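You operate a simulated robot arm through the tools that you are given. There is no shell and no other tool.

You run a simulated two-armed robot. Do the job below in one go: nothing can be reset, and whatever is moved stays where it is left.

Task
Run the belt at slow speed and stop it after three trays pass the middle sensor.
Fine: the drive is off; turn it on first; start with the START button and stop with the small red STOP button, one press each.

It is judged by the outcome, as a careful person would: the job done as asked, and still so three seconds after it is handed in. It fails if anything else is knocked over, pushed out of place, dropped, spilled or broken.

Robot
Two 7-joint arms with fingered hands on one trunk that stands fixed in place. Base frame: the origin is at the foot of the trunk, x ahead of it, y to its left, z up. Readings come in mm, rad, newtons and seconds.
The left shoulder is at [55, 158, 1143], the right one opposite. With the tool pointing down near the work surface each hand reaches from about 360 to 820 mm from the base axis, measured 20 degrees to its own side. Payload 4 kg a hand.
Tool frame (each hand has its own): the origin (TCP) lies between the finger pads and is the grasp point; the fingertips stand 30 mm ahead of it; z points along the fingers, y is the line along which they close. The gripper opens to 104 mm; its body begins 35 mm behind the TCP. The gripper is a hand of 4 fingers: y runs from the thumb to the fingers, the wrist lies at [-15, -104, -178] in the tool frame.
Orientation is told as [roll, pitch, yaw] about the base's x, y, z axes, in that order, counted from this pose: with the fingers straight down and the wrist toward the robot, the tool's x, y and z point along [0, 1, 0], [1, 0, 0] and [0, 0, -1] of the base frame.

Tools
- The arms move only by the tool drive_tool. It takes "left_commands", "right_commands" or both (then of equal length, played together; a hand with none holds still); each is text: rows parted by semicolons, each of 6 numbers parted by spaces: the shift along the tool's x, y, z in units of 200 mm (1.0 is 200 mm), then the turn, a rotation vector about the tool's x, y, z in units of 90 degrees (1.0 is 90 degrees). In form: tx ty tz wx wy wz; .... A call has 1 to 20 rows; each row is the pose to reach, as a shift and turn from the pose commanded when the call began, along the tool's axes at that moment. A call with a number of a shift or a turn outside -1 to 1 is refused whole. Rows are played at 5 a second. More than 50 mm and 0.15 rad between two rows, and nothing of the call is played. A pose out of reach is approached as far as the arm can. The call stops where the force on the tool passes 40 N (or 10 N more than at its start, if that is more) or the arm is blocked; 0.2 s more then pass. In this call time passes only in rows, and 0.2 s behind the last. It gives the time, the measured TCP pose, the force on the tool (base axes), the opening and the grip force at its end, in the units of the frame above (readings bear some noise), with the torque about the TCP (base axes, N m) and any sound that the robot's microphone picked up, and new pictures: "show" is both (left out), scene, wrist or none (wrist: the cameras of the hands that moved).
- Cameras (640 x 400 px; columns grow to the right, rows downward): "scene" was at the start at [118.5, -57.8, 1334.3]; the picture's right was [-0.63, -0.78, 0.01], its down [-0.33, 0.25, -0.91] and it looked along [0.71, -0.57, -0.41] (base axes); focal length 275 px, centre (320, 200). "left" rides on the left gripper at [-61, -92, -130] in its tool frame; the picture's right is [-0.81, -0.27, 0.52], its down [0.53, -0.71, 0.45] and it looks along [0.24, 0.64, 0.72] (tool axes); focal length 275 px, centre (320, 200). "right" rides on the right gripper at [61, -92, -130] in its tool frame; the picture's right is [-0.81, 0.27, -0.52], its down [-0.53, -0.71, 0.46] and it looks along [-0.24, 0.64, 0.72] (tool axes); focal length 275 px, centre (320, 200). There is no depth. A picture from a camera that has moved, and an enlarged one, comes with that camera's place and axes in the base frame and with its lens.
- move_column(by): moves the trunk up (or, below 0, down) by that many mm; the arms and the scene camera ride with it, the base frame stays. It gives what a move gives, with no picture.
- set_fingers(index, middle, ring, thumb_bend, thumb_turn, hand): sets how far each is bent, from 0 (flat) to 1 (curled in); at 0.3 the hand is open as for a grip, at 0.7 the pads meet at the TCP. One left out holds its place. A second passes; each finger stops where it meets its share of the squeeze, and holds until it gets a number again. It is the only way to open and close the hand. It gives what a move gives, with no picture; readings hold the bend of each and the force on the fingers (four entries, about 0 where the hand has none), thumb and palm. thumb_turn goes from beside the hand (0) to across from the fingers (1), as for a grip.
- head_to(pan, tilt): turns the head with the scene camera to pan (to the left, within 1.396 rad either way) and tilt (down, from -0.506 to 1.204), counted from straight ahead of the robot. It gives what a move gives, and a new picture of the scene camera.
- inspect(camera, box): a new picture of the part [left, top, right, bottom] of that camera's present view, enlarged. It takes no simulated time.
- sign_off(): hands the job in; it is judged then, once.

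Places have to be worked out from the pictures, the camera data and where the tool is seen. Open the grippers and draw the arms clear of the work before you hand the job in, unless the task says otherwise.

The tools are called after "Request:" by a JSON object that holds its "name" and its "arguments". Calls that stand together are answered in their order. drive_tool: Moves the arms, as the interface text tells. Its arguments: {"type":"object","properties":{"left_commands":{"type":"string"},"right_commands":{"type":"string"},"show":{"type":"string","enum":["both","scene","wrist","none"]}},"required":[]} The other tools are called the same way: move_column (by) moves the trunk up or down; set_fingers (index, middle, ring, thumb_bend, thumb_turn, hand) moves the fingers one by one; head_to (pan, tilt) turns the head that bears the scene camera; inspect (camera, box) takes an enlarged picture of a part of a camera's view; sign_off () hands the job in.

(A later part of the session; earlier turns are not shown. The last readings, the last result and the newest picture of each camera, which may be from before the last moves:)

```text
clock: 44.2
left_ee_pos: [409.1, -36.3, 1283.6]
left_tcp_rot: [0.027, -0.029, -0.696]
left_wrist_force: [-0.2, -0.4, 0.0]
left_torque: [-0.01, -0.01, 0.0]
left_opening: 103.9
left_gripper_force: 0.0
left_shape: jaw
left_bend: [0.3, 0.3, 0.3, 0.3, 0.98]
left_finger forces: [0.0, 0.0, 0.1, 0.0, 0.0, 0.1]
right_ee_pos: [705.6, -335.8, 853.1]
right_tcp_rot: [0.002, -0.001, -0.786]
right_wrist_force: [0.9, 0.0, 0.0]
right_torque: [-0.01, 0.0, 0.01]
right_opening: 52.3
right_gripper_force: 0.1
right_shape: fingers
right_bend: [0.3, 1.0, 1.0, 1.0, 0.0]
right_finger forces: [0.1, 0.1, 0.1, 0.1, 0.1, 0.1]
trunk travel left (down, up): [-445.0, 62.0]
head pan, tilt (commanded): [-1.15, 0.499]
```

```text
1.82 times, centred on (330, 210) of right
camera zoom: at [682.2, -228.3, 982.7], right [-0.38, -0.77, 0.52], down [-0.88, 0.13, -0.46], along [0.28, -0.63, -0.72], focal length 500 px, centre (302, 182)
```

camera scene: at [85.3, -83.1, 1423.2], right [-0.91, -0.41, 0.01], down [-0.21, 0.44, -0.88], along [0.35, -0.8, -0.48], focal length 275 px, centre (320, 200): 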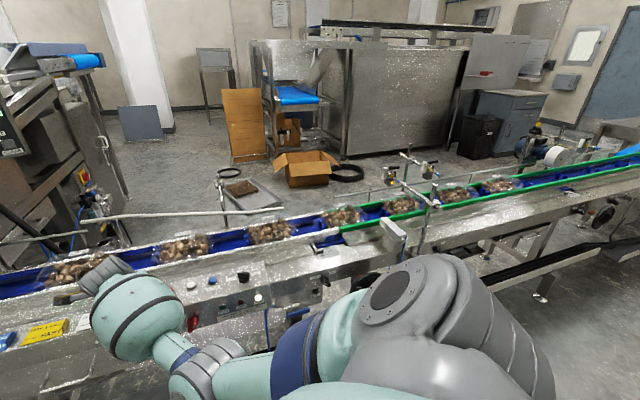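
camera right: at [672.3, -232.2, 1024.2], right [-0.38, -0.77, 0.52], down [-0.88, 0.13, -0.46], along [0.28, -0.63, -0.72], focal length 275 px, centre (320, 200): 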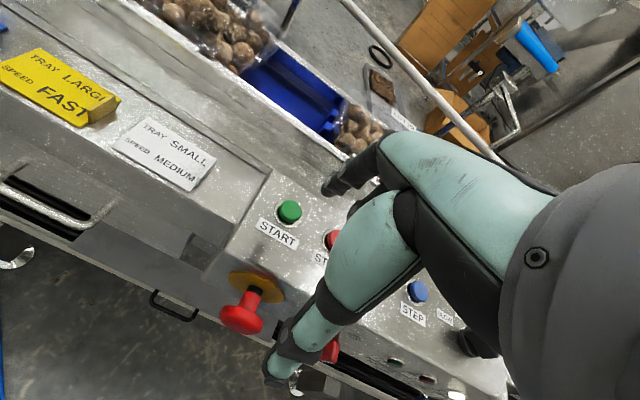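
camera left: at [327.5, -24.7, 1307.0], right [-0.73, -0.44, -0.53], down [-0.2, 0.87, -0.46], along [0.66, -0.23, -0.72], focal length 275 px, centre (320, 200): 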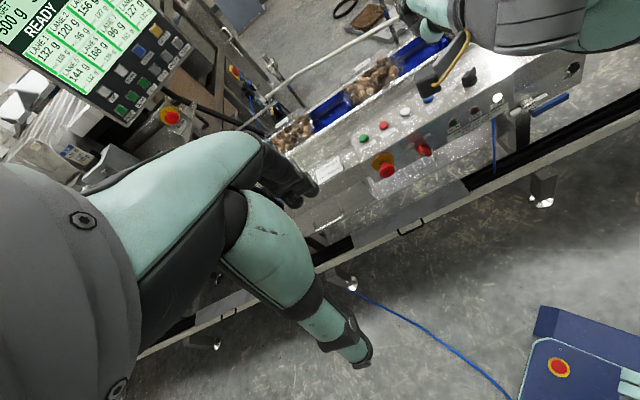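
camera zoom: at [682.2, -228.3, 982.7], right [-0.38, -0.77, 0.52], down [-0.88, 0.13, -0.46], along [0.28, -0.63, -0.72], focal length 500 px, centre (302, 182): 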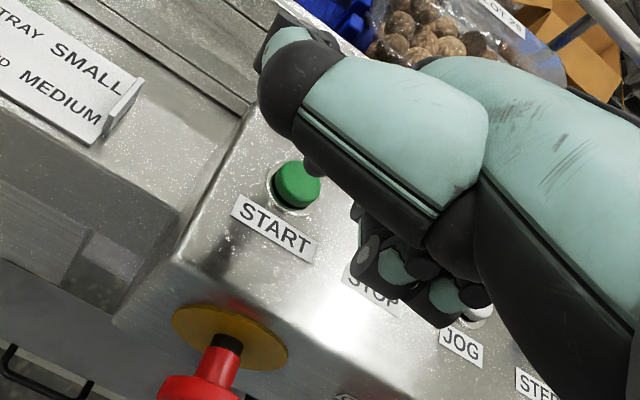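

Clear now, with the tip just above START. Pressing down ~14 mm and checking force, sound and lamps.

Request:
{"name": "drive_tool", "arguments": {"right_commands": "0 0 0.025 0 0 0; 0 0 0.045 0 0 0; 0 0 0.06 0 0 0; 0 0 0.07 0 0 0", "show": "none"}}

Request:
{"name": "inspect", "arguments": {"camera": "right", "box": [200, 100, 460, 320]}}

Request:
{"name": "inspect", "arguments": {"camera": "scene", "box": [300, 120, 480, 240]}}

Request:
{"name": "inspect", "arguments": {"camera": "scene", "box": [180, 250, 290, 330]}}

```text
clock: 45.2
left_ee_pos: [409.9, -36.6, 1284.4]
left_tcp_rot: [0.026, -0.028, -0.696]
left_wrist_force: [0.0, -0.4, 0.1]
left_torque: [-0.03, -0.02, -0.02]
left_opening: 103.9
left_gripper_force: 0.1
left_shape: jaw
left_bend: [0.3, 0.3, 0.3, 0.3, 0.98]
left_finger forces: [0.0, 0.0, 0.0, 0.1, 0.0, 0.0]
right_ee_pos: [703.3, -337.1, 837.9]
right_tcp_rot: [0.002, 0.0, -0.784]
right_wrist_force: [-0.4, 0.1, 0.2]
right_torque: [-0.04, 0.0, -0.02]
right_opening: 52.8
right_gripper_force: 0.0
right_shape: fingers
right_bend: [0.3, 1.0, 1.0, 1.0, 0.0]
right_finger forces: [0.0, 0.0, 0.1, 0.0, 0.1, 0.1]
trunk travel left (down, up): [-445.0, 62.0]
head pan, tilt (commanded): [-1.15, 0.499]
```

```text
1.82 times, centred on (330, 210) of right
camera zoom: at [680.9, -229.0, 967.9], right [-0.38, -0.77, 0.52], down [-0.88, 0.13, -0.46], along [0.28, -0.63, -0.72], focal length 500 px, centre (302, 182)
```

zoom: 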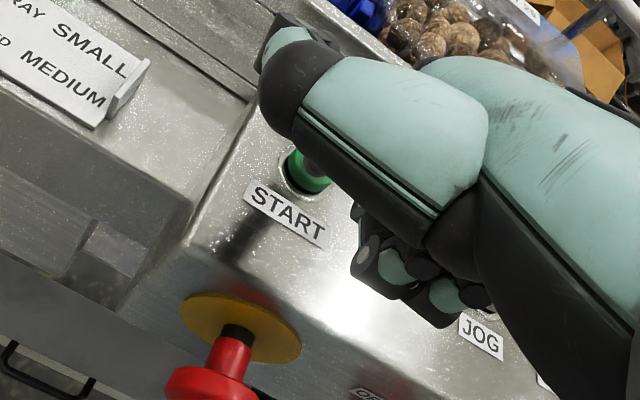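

```text
3.33 times, centred on (390, 180) of scene
camera zoom: at [85.3, -83.1, 1423.3], right [-0.91, -0.41, 0.01], down [-0.21, 0.44, -0.88], along [0.35, -0.8, -0.48], focal length 916 px, centre (87, 267)
```

zoom: 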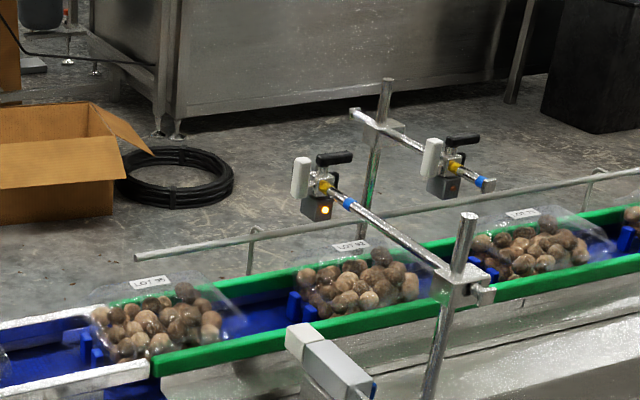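

```text
5.00 times, centred on (235, 290) of scene
camera zoom: at [85.3, -83.1, 1423.3], right [-0.91, -0.41, 0.01], down [-0.21, 0.44, -0.88], along [0.35, -0.8, -0.48], focal length 1373 px, centre (745, -250)
```

zoom: 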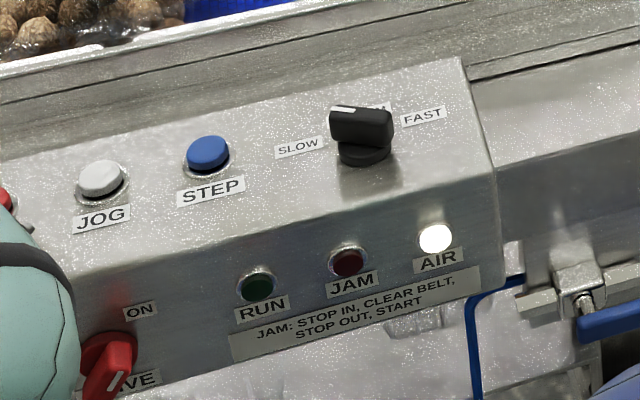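

No contact yet (0 N, RUN lamp dark). Continuing downward in small steps.

Request:
{"name": "drive_tool", "arguments": {"right_commands": "0 0 0.01 0 0 0; 0 0 0.02 0 0 0; 0 0 0.03 0 0 0", "show": "none"}}

Request:
{"name": "inspect", "arguments": {"camera": "scene", "box": [180, 120, 480, 330]}}

Request:
{"name": "inspect", "arguments": {"camera": "right", "box": [280, 140, 400, 240]}}

```text
clock: 46.0
left_ee_pos: [409.2, -36.1, 1284.0]
left_tcp_rot: [0.025, -0.027, -0.698]
left_wrist_force: [0.2, 0.0, 0.3]
left_torque: [-0.03, -0.02, 0.02]
left_opening: 103.9
left_gripper_force: 0.1
left_shape: jaw
left_bend: [0.3, 0.3, 0.3, 0.3, 0.98]
left_finger forces: [0.1, 0.0, 0.0, 0.0, 0.0, 0.0]
right_ee_pos: [704.0, -338.4, 832.7]
right_tcp_rot: [0.001, -0.001, -0.786]
right_wrist_force: [0.4, -0.3, 0.1]
right_torque: [-0.03, -0.03, 0.0]
right_opening: 52.4
right_gripper_force: 0.5
right_shape: fingers
right_bend: [0.3, 1.0, 1.0, 1.0, 0.0]
right_finger forces: [0.6, 0.0, 0.1, 0.0, 0.0, 0.0]
trunk travel left (down, up): [-445.0, 62.0]
head pan, tilt (commanded): [-1.15, 0.499]
```

```text
1.90 times, centred on (330, 225) of scene
camera zoom: at [85.1, -83.0, 1423.3], right [-0.91, -0.41, 0.01], down [-0.21, 0.44, -0.88], along [0.35, -0.8, -0.48], focal length 523 px, centre (301, 152)
```

zoom: 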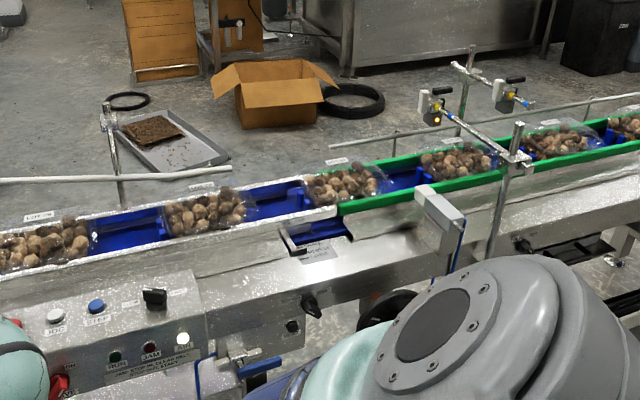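

```text
4.00 times, centred on (340, 190) of right
camera zoom: at [680.8, -229.5, 962.2], right [-0.38, -0.77, 0.52], down [-0.88, 0.13, -0.46], along [0.28, -0.63, -0.72], focal length 1101 px, centre (240, 240)
```

zoom: 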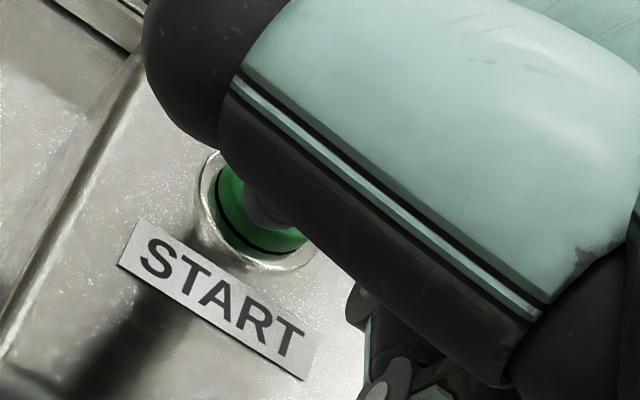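

Light touch (0.6 N) with the tip centred on the cap. Now a firm press of about 8 mm, then I check the RUN lamp.

Request:
{"name": "drive_tool", "arguments": {"right_commands": "0 0 0.02 0 0 0; 0 0 0.04 0 0 0", "show": "none"}}

Request:
{"name": "inspect", "arguments": {"camera": "scene", "box": [180, 120, 480, 330]}}

Request:
{"name": "inspect", "arguments": {"camera": "scene", "box": [300, 120, 480, 240]}}

Request:
{"name": "inspect", "arguments": {"camera": "right", "box": [280, 140, 400, 240]}}

```text
clock: 46.6
left_ee_pos: [408.7, -36.8, 1285.2]
left_tcp_rot: [0.026, -0.03, -0.696]
left_wrist_force: [-0.2, 0.7, -0.8]
left_torque: [-0.01, -0.01, -0.01]
left_opening: 104.1
left_gripper_force: 0.0
left_shape: jaw
left_bend: [0.3, 0.3, 0.3, 0.3, 0.98]
left_finger forces: [0.0, 0.0, 0.0, 0.0, 0.0, 0.1]
right_ee_pos: [704.1, -337.1, 827.2]
right_tcp_rot: [0.002, -0.003, -0.784]
right_wrist_force: [-1.4, 0.5, 5.9]
right_torque: [-0.21, -0.28, -0.03]
right_opening: 52.5
right_gripper_force: 3.0
right_shape: fingers
right_bend: [0.29, 1.0, 1.0, 1.0, 0.0]
right_finger forces: [6.0, 0.0, 0.0, 0.0, 0.0, 0.0]
trunk travel left (down, up): [-445.0, 62.0]
head pan, tilt (commanded): [-1.15, 0.499]
heard: click
```

```text
1.90 times, centred on (330, 225) of scene
camera zoom: at [83.5, -82.3, 1423.5], right [-0.91, -0.41, 0.01], down [-0.21, 0.44, -0.88], along [0.35, -0.8, -0.48], focal length 523 px, centre (301, 152)
```

zoom: 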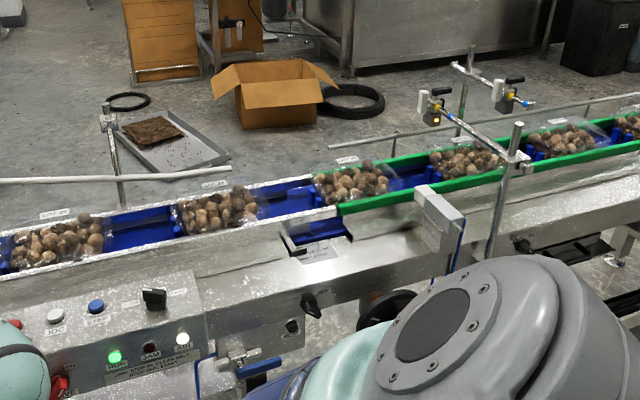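

```text
3.33 times, centred on (390, 180) of scene
camera zoom: at [83.5, -82.3, 1423.5], right [-0.91, -0.41, 0.01], down [-0.21, 0.44, -0.88], along [0.35, -0.8, -0.48], focal length 916 px, centre (87, 267)
```

zoom: 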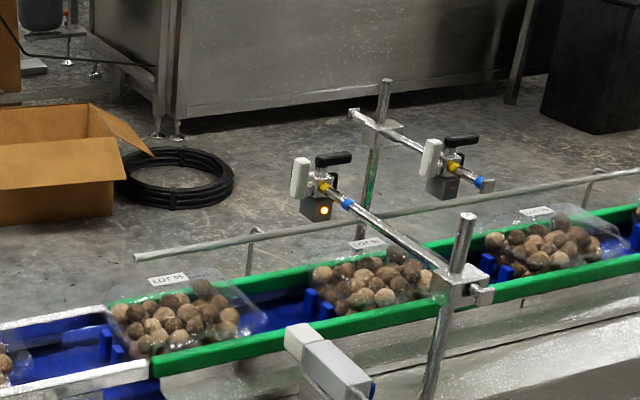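

```text
4.00 times, centred on (340, 190) of right
camera zoom: at [680.3, -228.4, 956.0], right [-0.38, -0.77, 0.52], down [-0.88, 0.13, -0.46], along [0.29, -0.63, -0.72], focal length 1101 px, centre (240, 240)
```

zoom: 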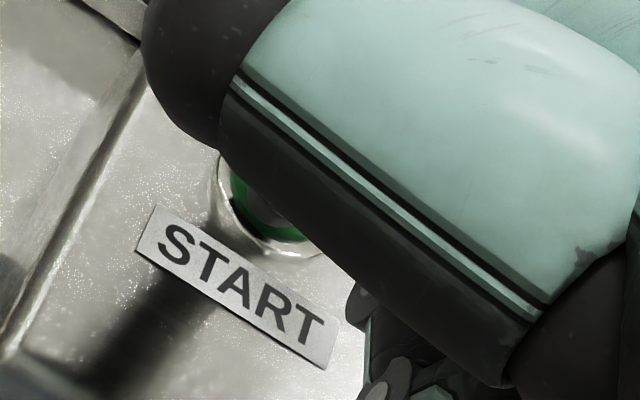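

A click was heard, the RUN lamp is green and the trays are moving. I'll release START, move 58 mm to above STOP, and keep watching the middle sensor (currently dark, LOT 92 approaching).

Request:
{"name": "drive_tool", "arguments": {"right_commands": "0 0 -0.07 0 0 0; -0.08 0 -0.12 0 0 0; -0.22 -0.003 -0.12 0 0 0; -0.29 -0.005 -0.12 0 0 0", "show": "none"}}

Request:
{"name": "inspect", "arguments": {"camera": "scene", "box": [300, 120, 480, 240]}}

Request:
{"name": "inspect", "arguments": {"camera": "right", "box": [260, 120, 420, 240]}}

```text
clock: 47.6
left_ee_pos: [410.3, -36.9, 1285.2]
left_tcp_rot: [0.024, -0.027, -0.698]
left_wrist_force: [0.6, 0.1, 0.4]
left_torque: [0.0, 0.03, -0.01]
left_opening: 104.1
left_gripper_force: 0.1
left_shape: jaw
left_bend: [0.3, 0.3, 0.3, 0.3, 0.98]
left_finger forces: [0.1, 0.0, 0.0, 0.0, 0.0, 0.0]
right_ee_pos: [661.7, -380.5, 848.3]
right_tcp_rot: [0.001, 0.0, -0.784]
right_wrist_force: [-0.3, -1.0, -0.5]
right_torque: [0.01, 0.0, 0.0]
right_opening: 52.3
right_gripper_force: 0.1
right_shape: fingers
right_bend: [0.3, 1.0, 1.0, 1.0, 0.0]
right_finger forces: [0.0, 0.1, 0.0, 0.0, 0.0, 0.0]
trunk travel left (down, up): [-445.0, 62.0]
head pan, tilt (commanded): [-1.15, 0.499]
```

```text
3.33 times, centred on (390, 180) of scene
camera zoom: at [85.4, -83.1, 1423.2], right [-0.91, -0.41, 0.01], down [-0.21, 0.44, -0.88], along [0.35, -0.8, -0.48], focal length 916 px, centre (87, 267)
```

zoom: 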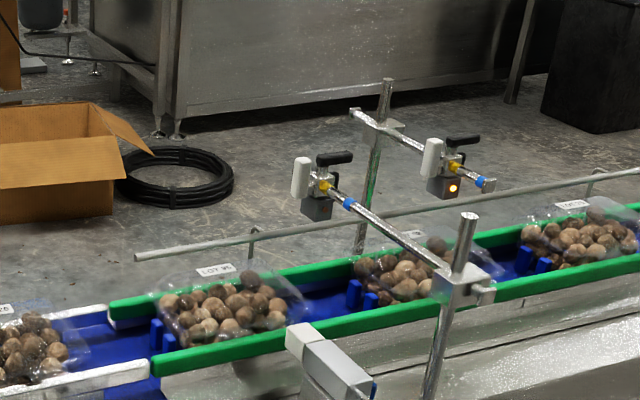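

```text
3.33 times, centred on (340, 180) of right
camera zoom: at [638.6, -271.0, 977.6], right [-0.38, -0.77, 0.52], down [-0.88, 0.13, -0.46], along [0.28, -0.63, -0.72], focal length 918 px, centre (253, 267)
```

zoom: 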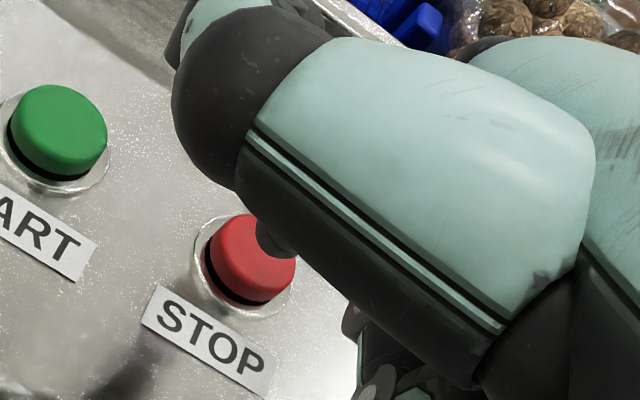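

The middle sensor is now lit: tray 1 (LOT 92) is under it. Belt moves about one tray per ~4 s. The fingertip is well aligned over STOP; I'll lower to ~4 mm above it and keep watching.

Request:
{"name": "drive_tool", "arguments": {"right_commands": "0 0 0.02 0 0 0; 0 0 0.04 0 0 0; 0 0 0.055 0 0 0; 0 0 0.055 0 0 0", "show": "none"}}

Request:
{"name": "inspect", "arguments": {"camera": "scene", "box": [300, 120, 480, 240]}}

Request:
{"name": "inspect", "arguments": {"camera": "right", "box": [280, 140, 400, 240]}}

```text
clock: 48.6
left_ee_pos: [409.5, -36.9, 1284.1]
left_tcp_rot: [0.026, -0.029, -0.697]
left_wrist_force: [0.4, 0.0, 0.4]
left_torque: [0.0, 0.01, 0.0]
left_opening: 104.2
left_gripper_force: 0.1
left_shape: jaw
left_bend: [0.3, 0.3, 0.3, 0.3, 0.98]
left_finger forces: [0.0, 0.0, 0.0, 0.0, 0.0, 0.0]
right_ee_pos: [660.1, -378.5, 837.8]
right_tcp_rot: [0.002, 0.0, -0.784]
right_wrist_force: [-1.4, -1.1, 0.0]
right_torque: [0.01, 0.04, 0.01]
right_opening: 52.4
right_gripper_force: 0.1
right_shape: fingers
right_bend: [0.3, 1.0, 1.0, 1.0, 0.0]
right_finger forces: [0.1, 0.0, 0.0, 0.0, 0.0, 0.0]
trunk travel left (down, up): [-445.0, 62.0]
head pan, tilt (commanded): [-1.15, 0.499]
```

```text
3.33 times, centred on (390, 180) of scene
camera zoom: at [85.1, -83.1, 1423.3], right [-0.91, -0.41, 0.01], down [-0.21, 0.44, -0.88], along [0.35, -0.8, -0.48], focal length 916 px, centre (87, 267)
```

zoom: 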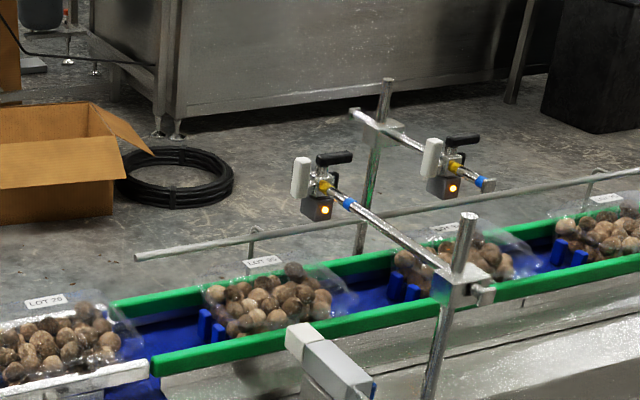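

```text
4.00 times, centred on (340, 190) of right
camera zoom: at [638.2, -270.1, 966.9], right [-0.38, -0.77, 0.52], down [-0.88, 0.13, -0.46], along [0.28, -0.63, -0.72], focal length 1101 px, centre (240, 240)
```

zoom: 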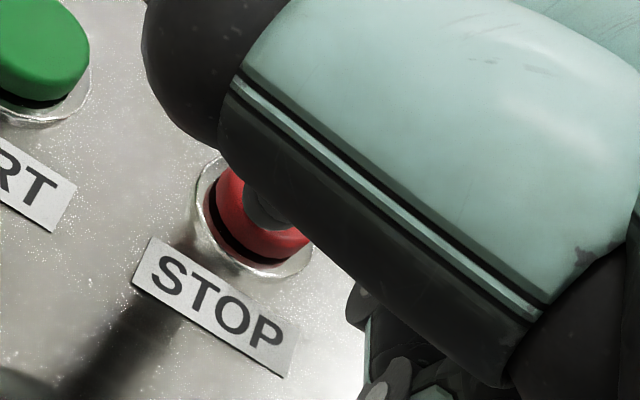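

STOP is aligned with the tip ~4 mm above it; tray 1 is still under the middle sensor and LOT 95 follows. Holding still 1 s at a time and watching.

Request:
{"name": "drive_tool", "arguments": {"right_commands": "0 0 0 0 0 0; 0 0 0 0 0 0; 0 0 0 0 0 0; 0 0 0 0 0 0", "show": "none"}}

Request:
{"name": "inspect", "arguments": {"camera": "scene", "box": [300, 120, 480, 240]}}

```text
clock: 49.6
left_ee_pos: [409.0, -37.5, 1284.9]
left_tcp_rot: [0.026, -0.027, -0.696]
left_wrist_force: [-0.1, -0.6, 0.1]
left_torque: [-0.02, -0.01, 0.01]
left_opening: 103.8
left_gripper_force: 0.0
left_shape: jaw
left_bend: [0.3, 0.3, 0.3, 0.3, 0.98]
left_finger forces: [0.1, 0.0, 0.0, 0.0, 0.0, 0.0]
right_ee_pos: [661.7, -378.0, 837.4]
right_tcp_rot: [0.002, 0.0, -0.784]
right_wrist_force: [-0.9, 0.7, -0.5]
right_torque: [0.01, 0.01, 0.02]
right_opening: 52.2
right_gripper_force: 0.1
right_shape: fingers
right_bend: [0.3, 1.0, 1.0, 1.0, 0.0]
right_finger forces: [0.1, 0.0, 0.0, 0.0, 0.1, 0.0]
trunk travel left (down, up): [-445.0, 62.0]
head pan, tilt (commanded): [-1.15, 0.499]
```

```text
3.33 times, centred on (390, 180) of scene
camera zoom: at [85.2, -83.0, 1423.3], right [-0.91, -0.41, 0.01], down [-0.21, 0.44, -0.88], along [0.35, -0.8, -0.48], focal length 916 px, centre (87, 267)
```

zoom: 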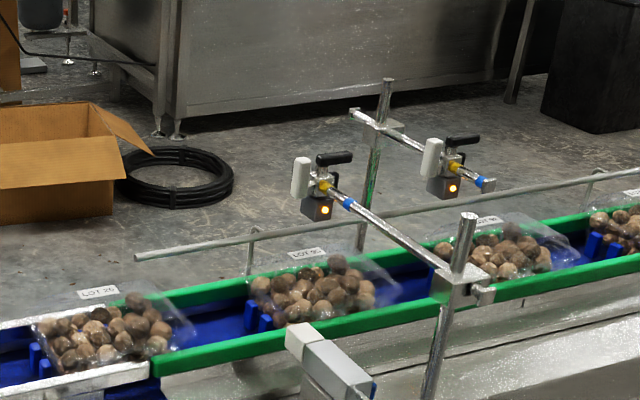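

Tray 1's label is past the sensor but its tail is still under it. Short steps to catch the falling edge.

Request:
{"name": "drive_tool", "arguments": {"right_commands": "0 0 0 0 0 0; 0 0 0 0 0 0", "show": "none"}}

Request:
{"name": "inspect", "arguments": {"camera": "scene", "box": [300, 120, 480, 240]}}

```text
clock: 50.2
left_ee_pos: [409.4, -36.3, 1284.6]
left_tcp_rot: [0.026, -0.03, -0.697]
left_wrist_force: [0.3, 1.4, 0.8]
left_torque: [0.01, 0.02, 0.01]
left_opening: 103.9
left_gripper_force: 0.0
left_shape: jaw
left_bend: [0.3, 0.3, 0.3, 0.3, 0.98]
left_finger forces: [0.0, 0.1, 0.0, 0.1, 0.0, 0.0]
right_ee_pos: [660.9, -377.8, 839.0]
right_tcp_rot: [0.002, -0.001, -0.783]
right_wrist_force: [-0.6, 0.3, 0.1]
right_torque: [0.0, -0.03, 0.02]
right_opening: 52.5
right_gripper_force: 0.1
right_shape: fingers
right_bend: [0.3, 1.0, 1.0, 1.0, 0.0]
right_finger forces: [0.1, 0.0, 0.0, 0.0, 0.0, 0.0]
trunk travel left (down, up): [-445.0, 62.0]
head pan, tilt (commanded): [-1.15, 0.499]
```

```text
3.33 times, centred on (390, 180) of scene
camera zoom: at [85.2, -83.0, 1423.3], right [-0.91, -0.41, 0.01], down [-0.21, 0.44, -0.88], along [0.35, -0.8, -0.48], focal length 916 px, centre (87, 267)
```

zoom: 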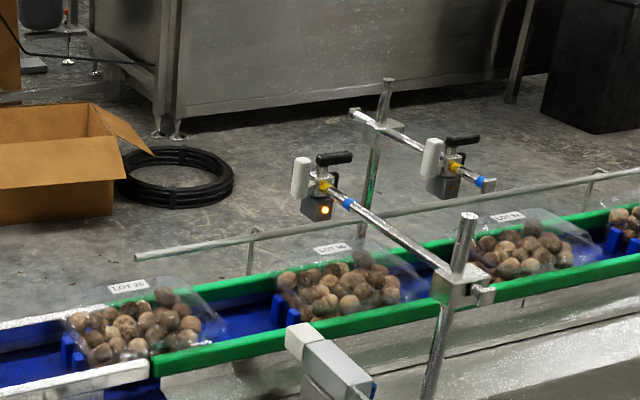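

Middle sensor went dark at ~50 s: tray 1 has passed. Tray pitch is ~4.4 s. Continuing to watch for tray 2.

Request:
{"name": "drive_tool", "arguments": {"right_commands": "0 0 0 0 0 0; 0 0 0 0 0 0; 0 0 0 0 0 0; 0 0 0 0 0 0", "show": "none"}}

Request:
{"name": "inspect", "arguments": {"camera": "scene", "box": [300, 120, 480, 240]}}

```text
clock: 51.2
left_ee_pos: [408.8, -36.7, 1284.3]
left_tcp_rot: [0.026, -0.027, -0.696]
left_wrist_force: [-0.1, -0.8, 0.6]
left_torque: [0.0, 0.0, 0.0]
left_opening: 103.8
left_gripper_force: 0.1
left_shape: jaw
left_bend: [0.3, 0.3, 0.3, 0.3, 0.98]
left_finger forces: [0.1, 0.0, 0.0, 0.1, 0.0, 0.0]
right_ee_pos: [661.6, -379.0, 838.3]
right_tcp_rot: [0.002, 0.001, -0.782]
right_wrist_force: [-0.3, -0.2, 0.0]
right_torque: [-0.02, 0.03, 0.0]
right_opening: 52.5
right_gripper_force: 0.0
right_shape: fingers
right_bend: [0.3, 1.0, 1.0, 1.0, 0.0]
right_finger forces: [0.1, 0.0, 0.0, 0.0, 0.1, 0.1]
trunk travel left (down, up): [-445.0, 62.0]
head pan, tilt (commanded): [-1.15, 0.499]
```

```text
3.33 times, centred on (390, 180) of scene
camera zoom: at [85.2, -83.0, 1423.3], right [-0.91, -0.41, 0.01], down [-0.21, 0.44, -0.88], along [0.35, -0.8, -0.48], focal length 916 px, centre (87, 267)
```

zoom: 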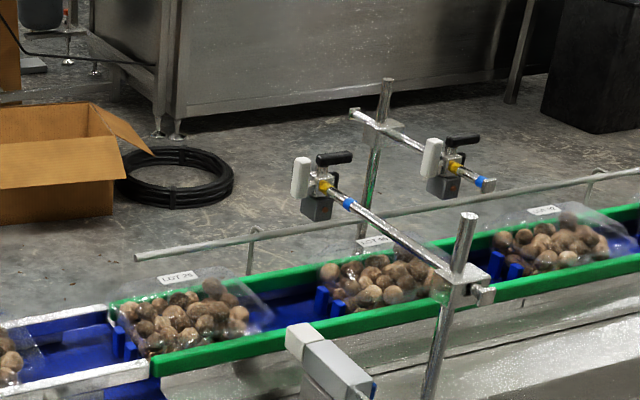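

Both sensors dark at 51.2 s, tray 2 approaching. Stepping on.

Request:
{"name": "drive_tool", "arguments": {"right_commands": "0 0 0 0 0 0; 0 0 0 0 0 0", "show": "none"}}

Request:
{"name": "inspect", "arguments": {"camera": "scene", "box": [300, 120, 480, 240]}}

```text
clock: 51.8
left_ee_pos: [408.9, -37.2, 1284.6]
left_tcp_rot: [0.025, -0.028, -0.697]
left_wrist_force: [-0.1, 0.1, 0.0]
left_torque: [-0.03, -0.03, 0.01]
left_opening: 103.9
left_gripper_force: 0.1
left_shape: jaw
left_bend: [0.3, 0.3, 0.3, 0.3, 0.98]
left_finger forces: [0.1, 0.0, 0.0, 0.1, 0.0, 0.0]
right_ee_pos: [660.2, -378.5, 837.1]
right_tcp_rot: [0.002, 0.001, -0.783]
right_wrist_force: [-0.9, 0.0, 0.0]
right_torque: [0.0, 0.0, 0.01]
right_opening: 52.5
right_gripper_force: 0.1
right_shape: fingers
right_bend: [0.3, 1.0, 1.0, 1.0, 0.0]
right_finger forces: [0.1, 0.0, 0.0, 0.0, 0.1, 0.0]
trunk travel left (down, up): [-445.0, 62.0]
head pan, tilt (commanded): [-1.15, 0.499]
```

```text
3.33 times, centred on (390, 180) of scene
camera zoom: at [85.2, -83.0, 1423.3], right [-0.91, -0.41, 0.01], down [-0.21, 0.44, -0.88], along [0.35, -0.8, -0.48], focal length 916 px, centre (87, 267)
```

zoom: 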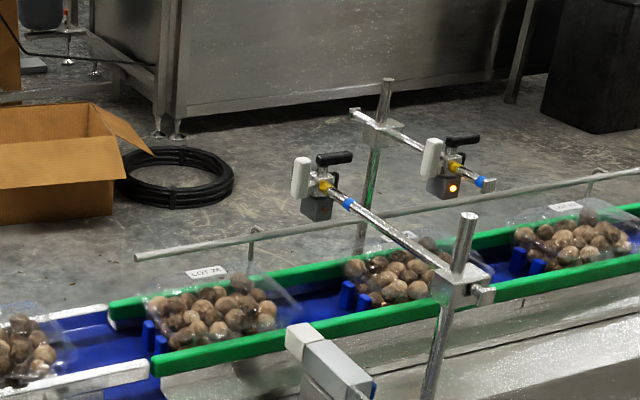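

Middle sensor lit again: tray 2 (LOT 95) is under it. On-time is ~2.8 s, so I'll wait ~2.2 s and look for its falling edge.

Request:
{"name": "drive_tool", "arguments": {"right_commands": "0 0 0 0 0 0; 0 0 0 0 0 0; 0 0 0 0 0 0; 0 0 0 0 0 0; 0 0 0 0 0 0; 0 0 0 0 0 0; 0 0 0 0 0 0; 0 0 0 0 0 0; 0 0 0 0 0 0; 0 0 0 0 0 0", "show": "none"}}

Request:
{"name": "inspect", "arguments": {"camera": "scene", "box": [300, 120, 480, 240]}}

```text
clock: 54.0
left_ee_pos: [409.8, -37.1, 1283.9]
left_tcp_rot: [0.025, -0.028, -0.696]
left_wrist_force: [0.5, 0.3, -0.3]
left_torque: [0.01, 0.02, -0.01]
left_opening: 104.0
left_gripper_force: 0.0
left_shape: jaw
left_bend: [0.3, 0.3, 0.3, 0.3, 0.98]
left_finger forces: [0.0, 0.1, 0.0, 0.0, 0.1, 0.0]
right_ee_pos: [661.0, -378.5, 837.5]
right_tcp_rot: [0.001, -0.001, -0.785]
right_wrist_force: [0.2, -0.2, 0.7]
right_torque: [0.0, -0.02, -0.05]
right_opening: 52.4
right_gripper_force: 0.0
right_shape: fingers
right_bend: [0.3, 1.0, 1.0, 1.0, 0.0]
right_finger forces: [0.0, 0.1, 0.1, 0.1, 0.0, 0.1]
trunk travel left (down, up): [-445.0, 62.0]
head pan, tilt (commanded): [-1.15, 0.499]
```

```text
3.33 times, centred on (390, 180) of scene
camera zoom: at [85.2, -83.0, 1423.3], right [-0.91, -0.41, 0.01], down [-0.21, 0.44, -0.88], along [0.35, -0.8, -0.48], focal length 916 px, centre (87, 267)
```

zoom: 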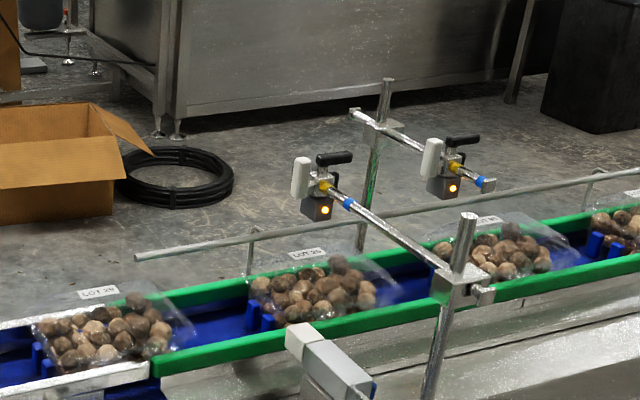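

Identical picture to 4.4 s earlier, so the pitch is 4.4 s; tray 2 is about to clear. Stepping 0.6 s.

Request:
{"name": "drive_tool", "arguments": {"right_commands": "0 0 0 0 0 0; 0 0 0 0 0 0", "show": "none"}}

Request:
{"name": "inspect", "arguments": {"camera": "scene", "box": [300, 120, 480, 240]}}

Request:
{"name": "inspect", "arguments": {"camera": "right", "box": [280, 140, 400, 240]}}

```text
clock: 54.6
left_ee_pos: [409.5, -37.5, 1284.8]
left_tcp_rot: [0.026, -0.027, -0.697]
left_wrist_force: [1.2, 0.3, -0.3]
left_torque: [-0.01, 0.0, 0.01]
left_opening: 103.9
left_gripper_force: 0.2
left_shape: jaw
left_bend: [0.3, 0.3, 0.3, 0.3, 0.98]
left_finger forces: [0.0, 0.0, 0.0, 0.1, 0.1, 0.1]
right_ee_pos: [660.7, -378.5, 836.7]
right_tcp_rot: [0.001, 0.0, -0.783]
right_wrist_force: [-0.2, 0.2, 0.4]
right_torque: [0.0, 0.04, 0.0]
right_opening: 52.2
right_gripper_force: 0.0
right_shape: fingers
right_bend: [0.3, 1.0, 1.0, 1.0, 0.0]
right_finger forces: [0.0, 0.1, 0.1, 0.1, 0.0, 0.0]
trunk travel left (down, up): [-445.0, 62.0]
head pan, tilt (commanded): [-1.15, 0.499]
```

```text
3.33 times, centred on (390, 180) of scene
camera zoom: at [85.2, -83.0, 1423.3], right [-0.91, -0.41, 0.01], down [-0.21, 0.44, -0.88], along [0.35, -0.8, -0.48], focal length 916 px, centre (87, 267)
```

zoom: 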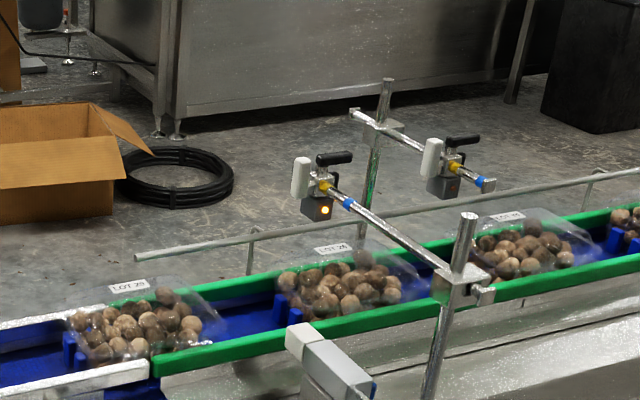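

```text
4.00 times, centred on (340, 190) of right
camera zoom: at [638.2, -270.0, 967.0], right [-0.38, -0.77, 0.52], down [-0.88, 0.13, -0.46], along [0.28, -0.63, -0.72], focal length 1101 px, centre (240, 240)
```

zoom: 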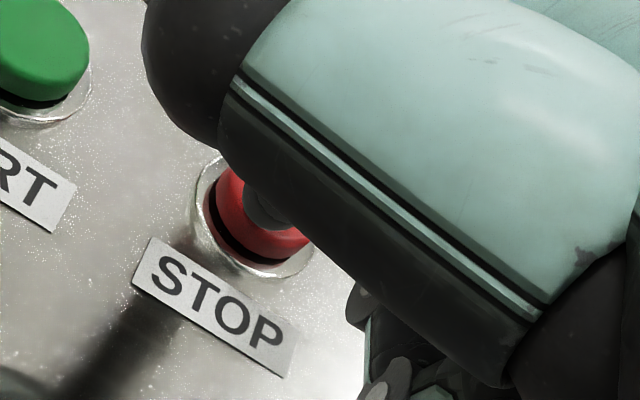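

Tray 2 has passed (sensor dark at 54.6 s). Waiting 1.6 s for tray 3 to come under the sensor.

Request:
{"name": "drive_tool", "arguments": {"right_commands": "0 0 0 0 0 0; 0 0 0 0 0 0; 0 0 0 0 0 0; 0 0 0 0 0 0; 0 0 0 0 0 0; 0 0 0 0 0 0; 0 0 0 0 0 0", "show": "none"}}

Request:
{"name": "inspect", "arguments": {"camera": "scene", "box": [300, 120, 480, 240]}}

```text
clock: 56.2
left_ee_pos: [409.3, -36.6, 1284.9]
left_tcp_rot: [0.027, -0.028, -0.696]
left_wrist_force: [0.4, 0.4, 0.5]
left_torque: [0.0, 0.04, 0.0]
left_opening: 103.8
left_gripper_force: 0.1
left_shape: jaw
left_bend: [0.3, 0.3, 0.3, 0.3, 0.98]
left_finger forces: [0.0, 0.0, 0.0, 0.1, 0.1, 0.0]
right_ee_pos: [660.3, -379.5, 836.5]
right_tcp_rot: [0.002, 0.0, -0.784]
right_wrist_force: [0.4, -0.5, 0.3]
right_torque: [0.02, -0.01, 0.04]
right_opening: 52.5
right_gripper_force: 0.0
right_shape: fingers
right_bend: [0.3, 1.0, 1.0, 1.0, 0.0]
right_finger forces: [0.0, 0.0, 0.0, 0.0, 0.0, 0.1]
trunk travel left (down, up): [-445.0, 62.0]
head pan, tilt (commanded): [-1.15, 0.499]
```

```text
3.33 times, centred on (390, 180) of scene
camera zoom: at [85.2, -83.0, 1423.3], right [-0.91, -0.41, 0.01], down [-0.21, 0.44, -0.88], along [0.35, -0.8, -0.48], focal length 916 px, centre (87, 267)
```

zoom: 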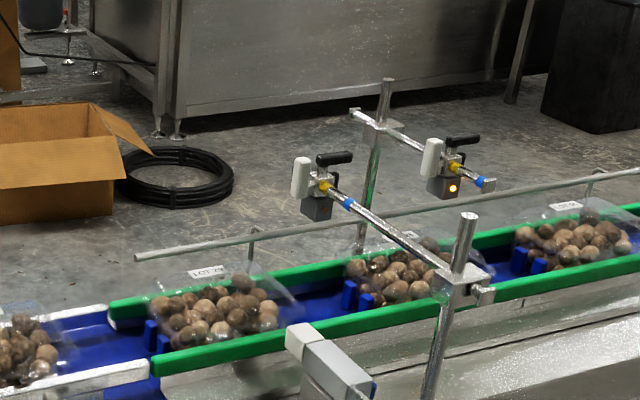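

Tray 3 is now under the middle sensor (lit at 56.2 s). I'll wait 2.4 s, to just around its falling edge, before checking.

Request:
{"name": "drive_tool", "arguments": {"right_commands": "0 0 0 0 0 0; 0 0 0 0 0 0; 0 0 0 0 0 0; 0 0 0 0 0 0; 0 0 0 0 0 0; 0 0 0 0 0 0; 0 0 0 0 0 0; 0 0 0 0 0 0; 0 0 0 0 0 0; 0 0 0 0 0 0; 0 0 0 0 0 0", "show": "none"}}

Request:
{"name": "inspect", "arguments": {"camera": "scene", "box": [300, 120, 480, 240]}}

```text
clock: 58.6
left_ee_pos: [408.9, -37.5, 1285.0]
left_tcp_rot: [0.026, -0.028, -0.695]
left_wrist_force: [0.9, 0.3, 0.1]
left_torque: [0.02, 0.0, 0.01]
left_opening: 104.0
left_gripper_force: 0.1
left_shape: jaw
left_bend: [0.3, 0.3, 0.3, 0.3, 0.98]
left_finger forces: [0.0, 0.0, 0.1, 0.1, 0.0, 0.0]
right_ee_pos: [661.9, -377.9, 838.0]
right_tcp_rot: [0.001, 0.002, -0.784]
right_wrist_force: [-1.1, 0.1, 0.3]
right_torque: [0.03, 0.01, 0.0]
right_opening: 52.3
right_gripper_force: 0.2
right_shape: fingers
right_bend: [0.3, 1.0, 1.0, 1.0, 0.0]
right_finger forces: [0.1, 0.0, 0.0, 0.0, 0.1, 0.1]
trunk travel left (down, up): [-445.0, 62.0]
head pan, tilt (commanded): [-1.15, 0.499]
```

```text
3.33 times, centred on (390, 180) of scene
camera zoom: at [85.2, -83.0, 1423.3], right [-0.91, -0.41, 0.01], down [-0.21, 0.44, -0.88], along [0.35, -0.8, -0.48], focal length 916 px, centre (87, 267)
```

zoom: 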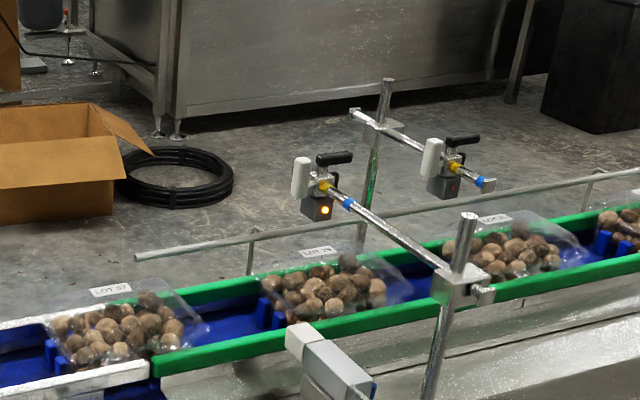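

The middle sensor just went dark: the third tray has passed. Pressing STOP now.

Request:
{"name": "drive_tool", "arguments": {"right_commands": "0 0 0.03 0 0 0; 0 0 0.055 0 0 0; 0 0 0.065 0 0 0", "show": "none"}}

Request:
{"name": "inspect", "arguments": {"camera": "scene", "box": [180, 120, 480, 330]}}

Request:
{"name": "inspect", "arguments": {"camera": "scene", "box": [300, 120, 480, 240]}}

```text
clock: 59.4
left_ee_pos: [408.7, -36.4, 1284.8]
left_tcp_rot: [0.026, -0.028, -0.698]
left_wrist_force: [0.6, 0.4, 0.2]
left_torque: [0.01, 0.02, -0.03]
left_opening: 103.9
left_gripper_force: 0.0
left_shape: jaw
left_bend: [0.3, 0.3, 0.3, 0.3, 0.98]
left_finger forces: [0.0, 0.0, 0.0, 0.0, 0.0, 0.0]
right_ee_pos: [661.9, -376.7, 826.1]
right_tcp_rot: [0.002, -0.005, -0.784]
right_wrist_force: [-1.9, 1.4, 7.8]
right_torque: [-0.28, -0.34, 0.0]
right_opening: 52.4
right_gripper_force: 3.7
right_shape: fingers
right_bend: [0.29, 1.0, 1.0, 1.0, 0.0]
right_finger forces: [7.6, 0.0, 0.1, 0.0, 0.1, 0.0]
trunk travel left (down, up): [-445.0, 62.0]
head pan, tilt (commanded): [-1.15, 0.499]
heard: click
```

```text
1.90 times, centred on (330, 225) of scene
camera zoom: at [83.5, -82.2, 1423.5], right [-0.91, -0.41, 0.01], down [-0.21, 0.44, -0.88], along [0.35, -0.8, -0.48], focal length 523 px, centre (301, 152)
```

zoom: 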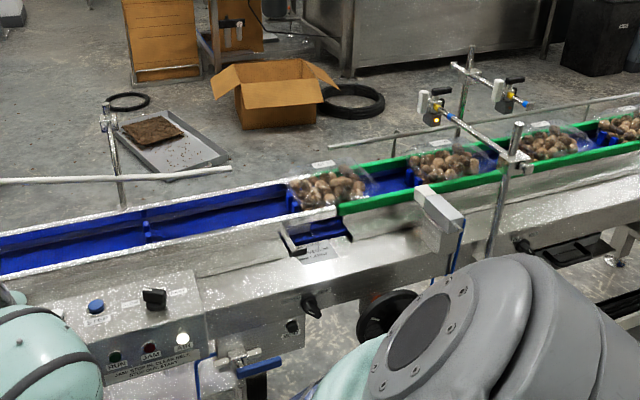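

```text
3.33 times, centred on (390, 180) of scene
camera zoom: at [83.5, -82.2, 1423.5], right [-0.91, -0.41, 0.01], down [-0.21, 0.44, -0.88], along [0.35, -0.8, -0.48], focal length 916 px, centre (87, 267)
```

zoom: 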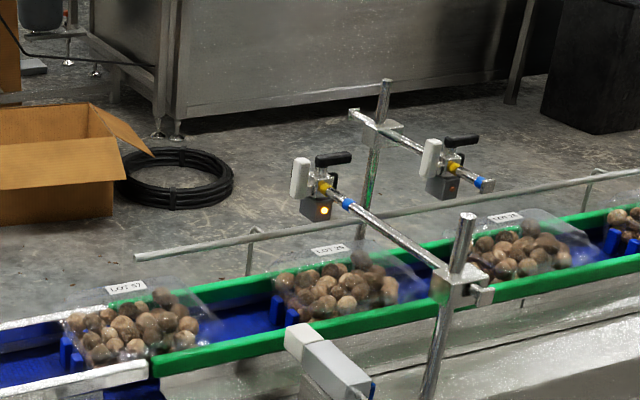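

A click, the RUN lamp is dark, and the trays have stopped with the middle sensor clear after three trays. I'll release STOP by lifting straight up, then draw back.

Request:
{"name": "drive_tool", "arguments": {"right_commands": "0 0 -0.07 0 0 0; 0 0 -0.2 0 0 0; 0 0 -0.4 0 0 0; 0 0 -0.6 0 0 0; 0 0 -0.75 0 0 0", "show": "both"}}

Request:
{"name": "inspect", "arguments": {"camera": "scene", "box": [180, 120, 480, 330]}}

Request:
{"name": "inspect", "arguments": {"camera": "scene", "box": [300, 120, 480, 240]}}

```text
clock: 60.6
left_ee_pos: [409.4, -37.6, 1284.1]
left_tcp_rot: [0.026, -0.029, -0.697]
left_wrist_force: [-0.2, 0.5, 0.0]
left_torque: [-0.01, 0.04, 0.01]
left_opening: 104.0
left_gripper_force: 0.0
left_shape: jaw
left_bend: [0.3, 0.3, 0.3, 0.3, 0.98]
left_finger forces: [0.1, 0.1, 0.1, 0.0, 0.0, 0.0]
right_ee_pos: [660.1, -375.3, 975.4]
right_tcp_rot: [-0.001, -0.003, -0.783]
right_wrist_force: [0.1, -0.3, 0.5]
right_torque: [0.02, 0.0, 0.02]
right_opening: 52.4
right_gripper_force: 0.1
right_shape: fingers
right_bend: [0.3, 1.0, 1.0, 1.0, 0.0]
right_finger forces: [0.0, 0.0, 0.0, 0.1, 0.0, 0.1]
trunk travel left (down, up): [-445.0, 62.0]
head pan, tilt (commanded): [-1.15, 0.499]
camera scene: at [84.8, -82.6, 1423.3], right [-0.91, -0.41, 0.01], down [-0.21, 0.44, -0.88], along [0.35, -0.8, -0.48], focal length 275 px, centre (320, 200)
camera right: at [637.5, -267.8, 1105.1], right [-0.38, -0.77, 0.52], down [-0.88, 0.13, -0.46], along [0.29, -0.63, -0.72], focal length 275 px, centre (320, 200)
```

scene: 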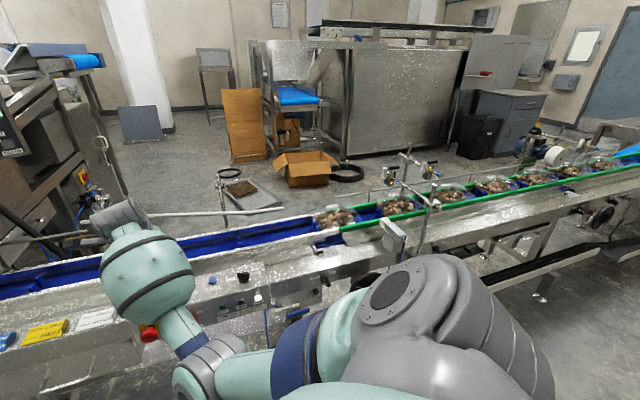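
right: 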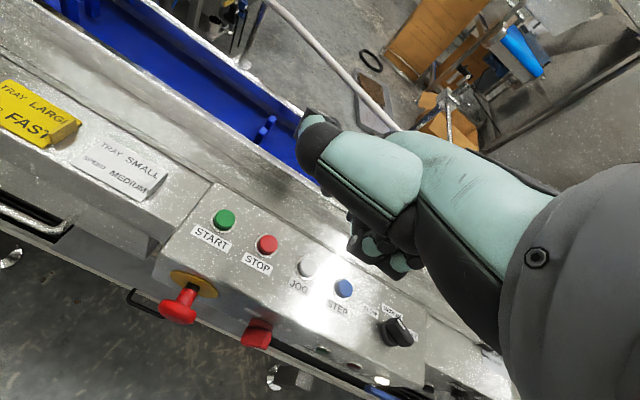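

```text
1.90 times, centred on (330, 225) of scene
camera zoom: at [84.8, -82.6, 1423.3], right [-0.91, -0.41, 0.01], down [-0.21, 0.44, -0.88], along [0.35, -0.8, -0.48], focal length 523 px, centre (301, 152)
```

zoom: 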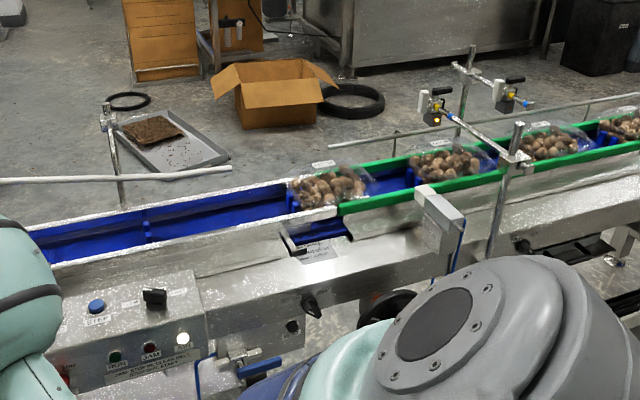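

```text
3.33 times, centred on (390, 180) of scene
camera zoom: at [84.8, -82.6, 1423.3], right [-0.91, -0.41, 0.01], down [-0.21, 0.44, -0.88], along [0.35, -0.8, -0.48], focal length 916 px, centre (87, 267)
```

zoom: 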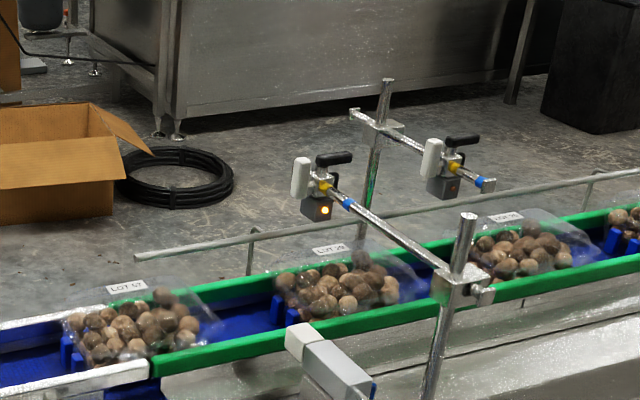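

The trays haven't moved since and RUN is dark, so the belt is stopped. I'll draw the hand back from the panel.

Request:
{"name": "drive_tool", "arguments": {"right_commands": "0 -0.12 -0.05 0 0 0; 0 -0.24 -0.1 0 0 0; 0 -0.36 -0.15 0 0 0; 0 -0.48 -0.2 0 0 0", "show": "none"}}

Request:
{"name": "set_fingers", "arguments": {"hand": "right", "index": 0.3, "middle": 0.3, "ring": 0.3, "thumb_bend": 0.3, "thumb_turn": 1}}

Request:
{"name": "head_to", "arguments": {"pan": -0.75, "tilt": 0.5}}

Request:
{"name": "inspect", "arguments": {"camera": "right", "box": [0, 0, 640, 400]}}

```text
clock: 61.6
left_ee_pos: [409.1, -35.6, 1284.7]
left_tcp_rot: [0.023, -0.028, -0.695]
left_wrist_force: [-0.1, 0.0, 0.1]
left_torque: [0.0, 0.02, 0.02]
left_opening: 103.8
left_gripper_force: 0.1
left_shape: jaw
left_bend: [0.3, 0.3, 0.3, 0.3, 0.98]
left_finger forces: [0.1, 0.1, 0.1, 0.0, 0.1, 0.1]
right_ee_pos: [593.1, -308.3, 1014.5]
right_tcp_rot: [0.0, -0.001, -0.786]
right_wrist_force: [-0.2, -0.7, 0.4]
right_torque: [0.01, -0.04, -0.03]
right_opening: 52.6
right_gripper_force: 0.0
right_shape: fingers
right_bend: [0.3, 1.0, 1.0, 1.0, 0.0]
right_finger forces: [0.0, 0.0, 0.0, 0.1, 0.0, 0.1]
trunk travel left (down, up): [-445.0, 62.0]
head pan, tilt (commanded): [-1.15, 0.499]
```

```text
clock: 62.6
left_ee_pos: [410.5, -36.2, 1285.2]
left_tcp_rot: [0.024, -0.029, -0.694]
left_wrist_force: [-0.4, -0.2, 0.2]
left_torque: [0.0, 0.01, 0.02]
left_opening: 103.6
left_gripper_force: 0.0
left_shape: jaw
left_bend: [0.3, 0.3, 0.3, 0.3, 0.98]
left_finger forces: [0.0, 0.0, 0.0, 0.0, 0.0, 0.1]
right_ee_pos: [592.4, -308.9, 1013.7]
right_tcp_rot: [0.001, 0.001, -0.784]
right_wrist_force: [0.3, -0.4, -0.2]
right_torque: [0.0, -0.02, -0.01]
right_opening: 103.3
right_gripper_force: 0.2
right_shape: fingers
right_bend: [0.3, 0.3, 0.3, 0.3, 0.97]
right_finger forces: [0.1, 0.0, 0.1, 0.0, 0.0, 0.0]
trunk travel left (down, up): [-445.0, 62.0]
head pan, tilt (commanded): [-1.15, 0.499]
```

```text
clock: 63.5
left_ee_pos: [408.8, -37.6, 1284.2]
left_tcp_rot: [0.027, -0.027, -0.697]
left_wrist_force: [-0.3, 0.0, 0.6]
left_torque: [-0.02, 0.0, 0.04]
left_opening: 104.0
left_gripper_force: 0.1
left_shape: jaw
left_bend: [0.3, 0.3, 0.3, 0.3, 0.98]
left_finger forces: [0.0, 0.1, 0.0, 0.0, 0.0, 0.0]
right_ee_pos: [593.1, -308.7, 1013.9]
right_tcp_rot: [0.002, -0.002, -0.785]
right_wrist_force: [0.1, -0.2, 0.1]
right_torque: [0.03, 0.01, -0.04]
right_opening: 103.1
right_gripper_force: 0.1
right_shape: fingers
right_bend: [0.3, 0.3, 0.3, 0.3, 0.97]
right_finger forces: [0.1, 0.1, 0.1, 0.1, 0.0, 0.0]
trunk travel left (down, up): [-445.0, 62.0]
head pan, tilt (commanded): [-0.75, 0.499]
camera scene: at [114.5, -62.1, 1422.9], right [-0.68, -0.73, 0.01], down [-0.36, 0.33, -0.87], along [0.64, -0.6, -0.49], focal length 275 px, centre (320, 200)
```

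scene: 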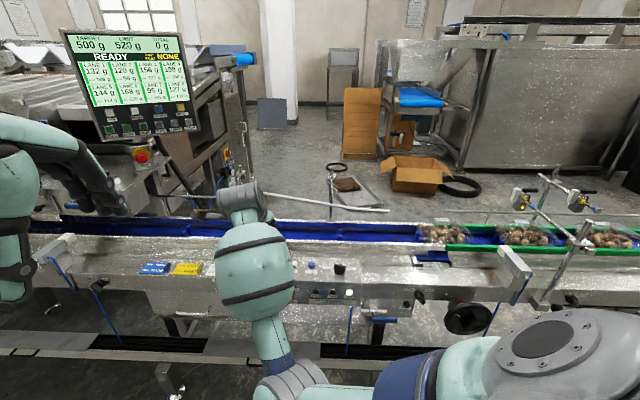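

```text
1.00 times, centred on (320, 200) of right (not enlarged: the box is as wide or as high as the picture)
camera zoom: at [570.2, -200.6, 1142.9], right [-0.38, -0.77, 0.52], down [-0.88, 0.13, -0.46], along [0.28, -0.63, -0.72], focal length 275 px, centre (320, 200)
```

zoom: 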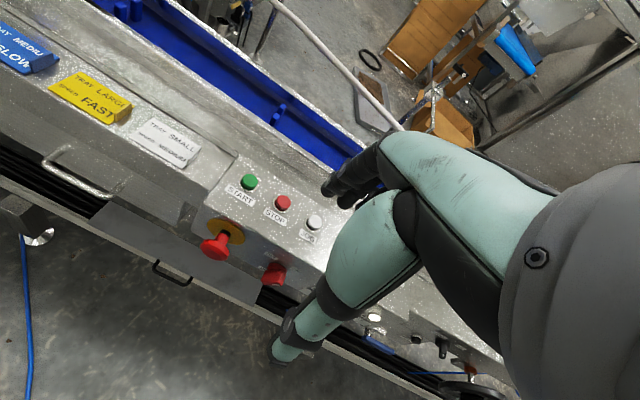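

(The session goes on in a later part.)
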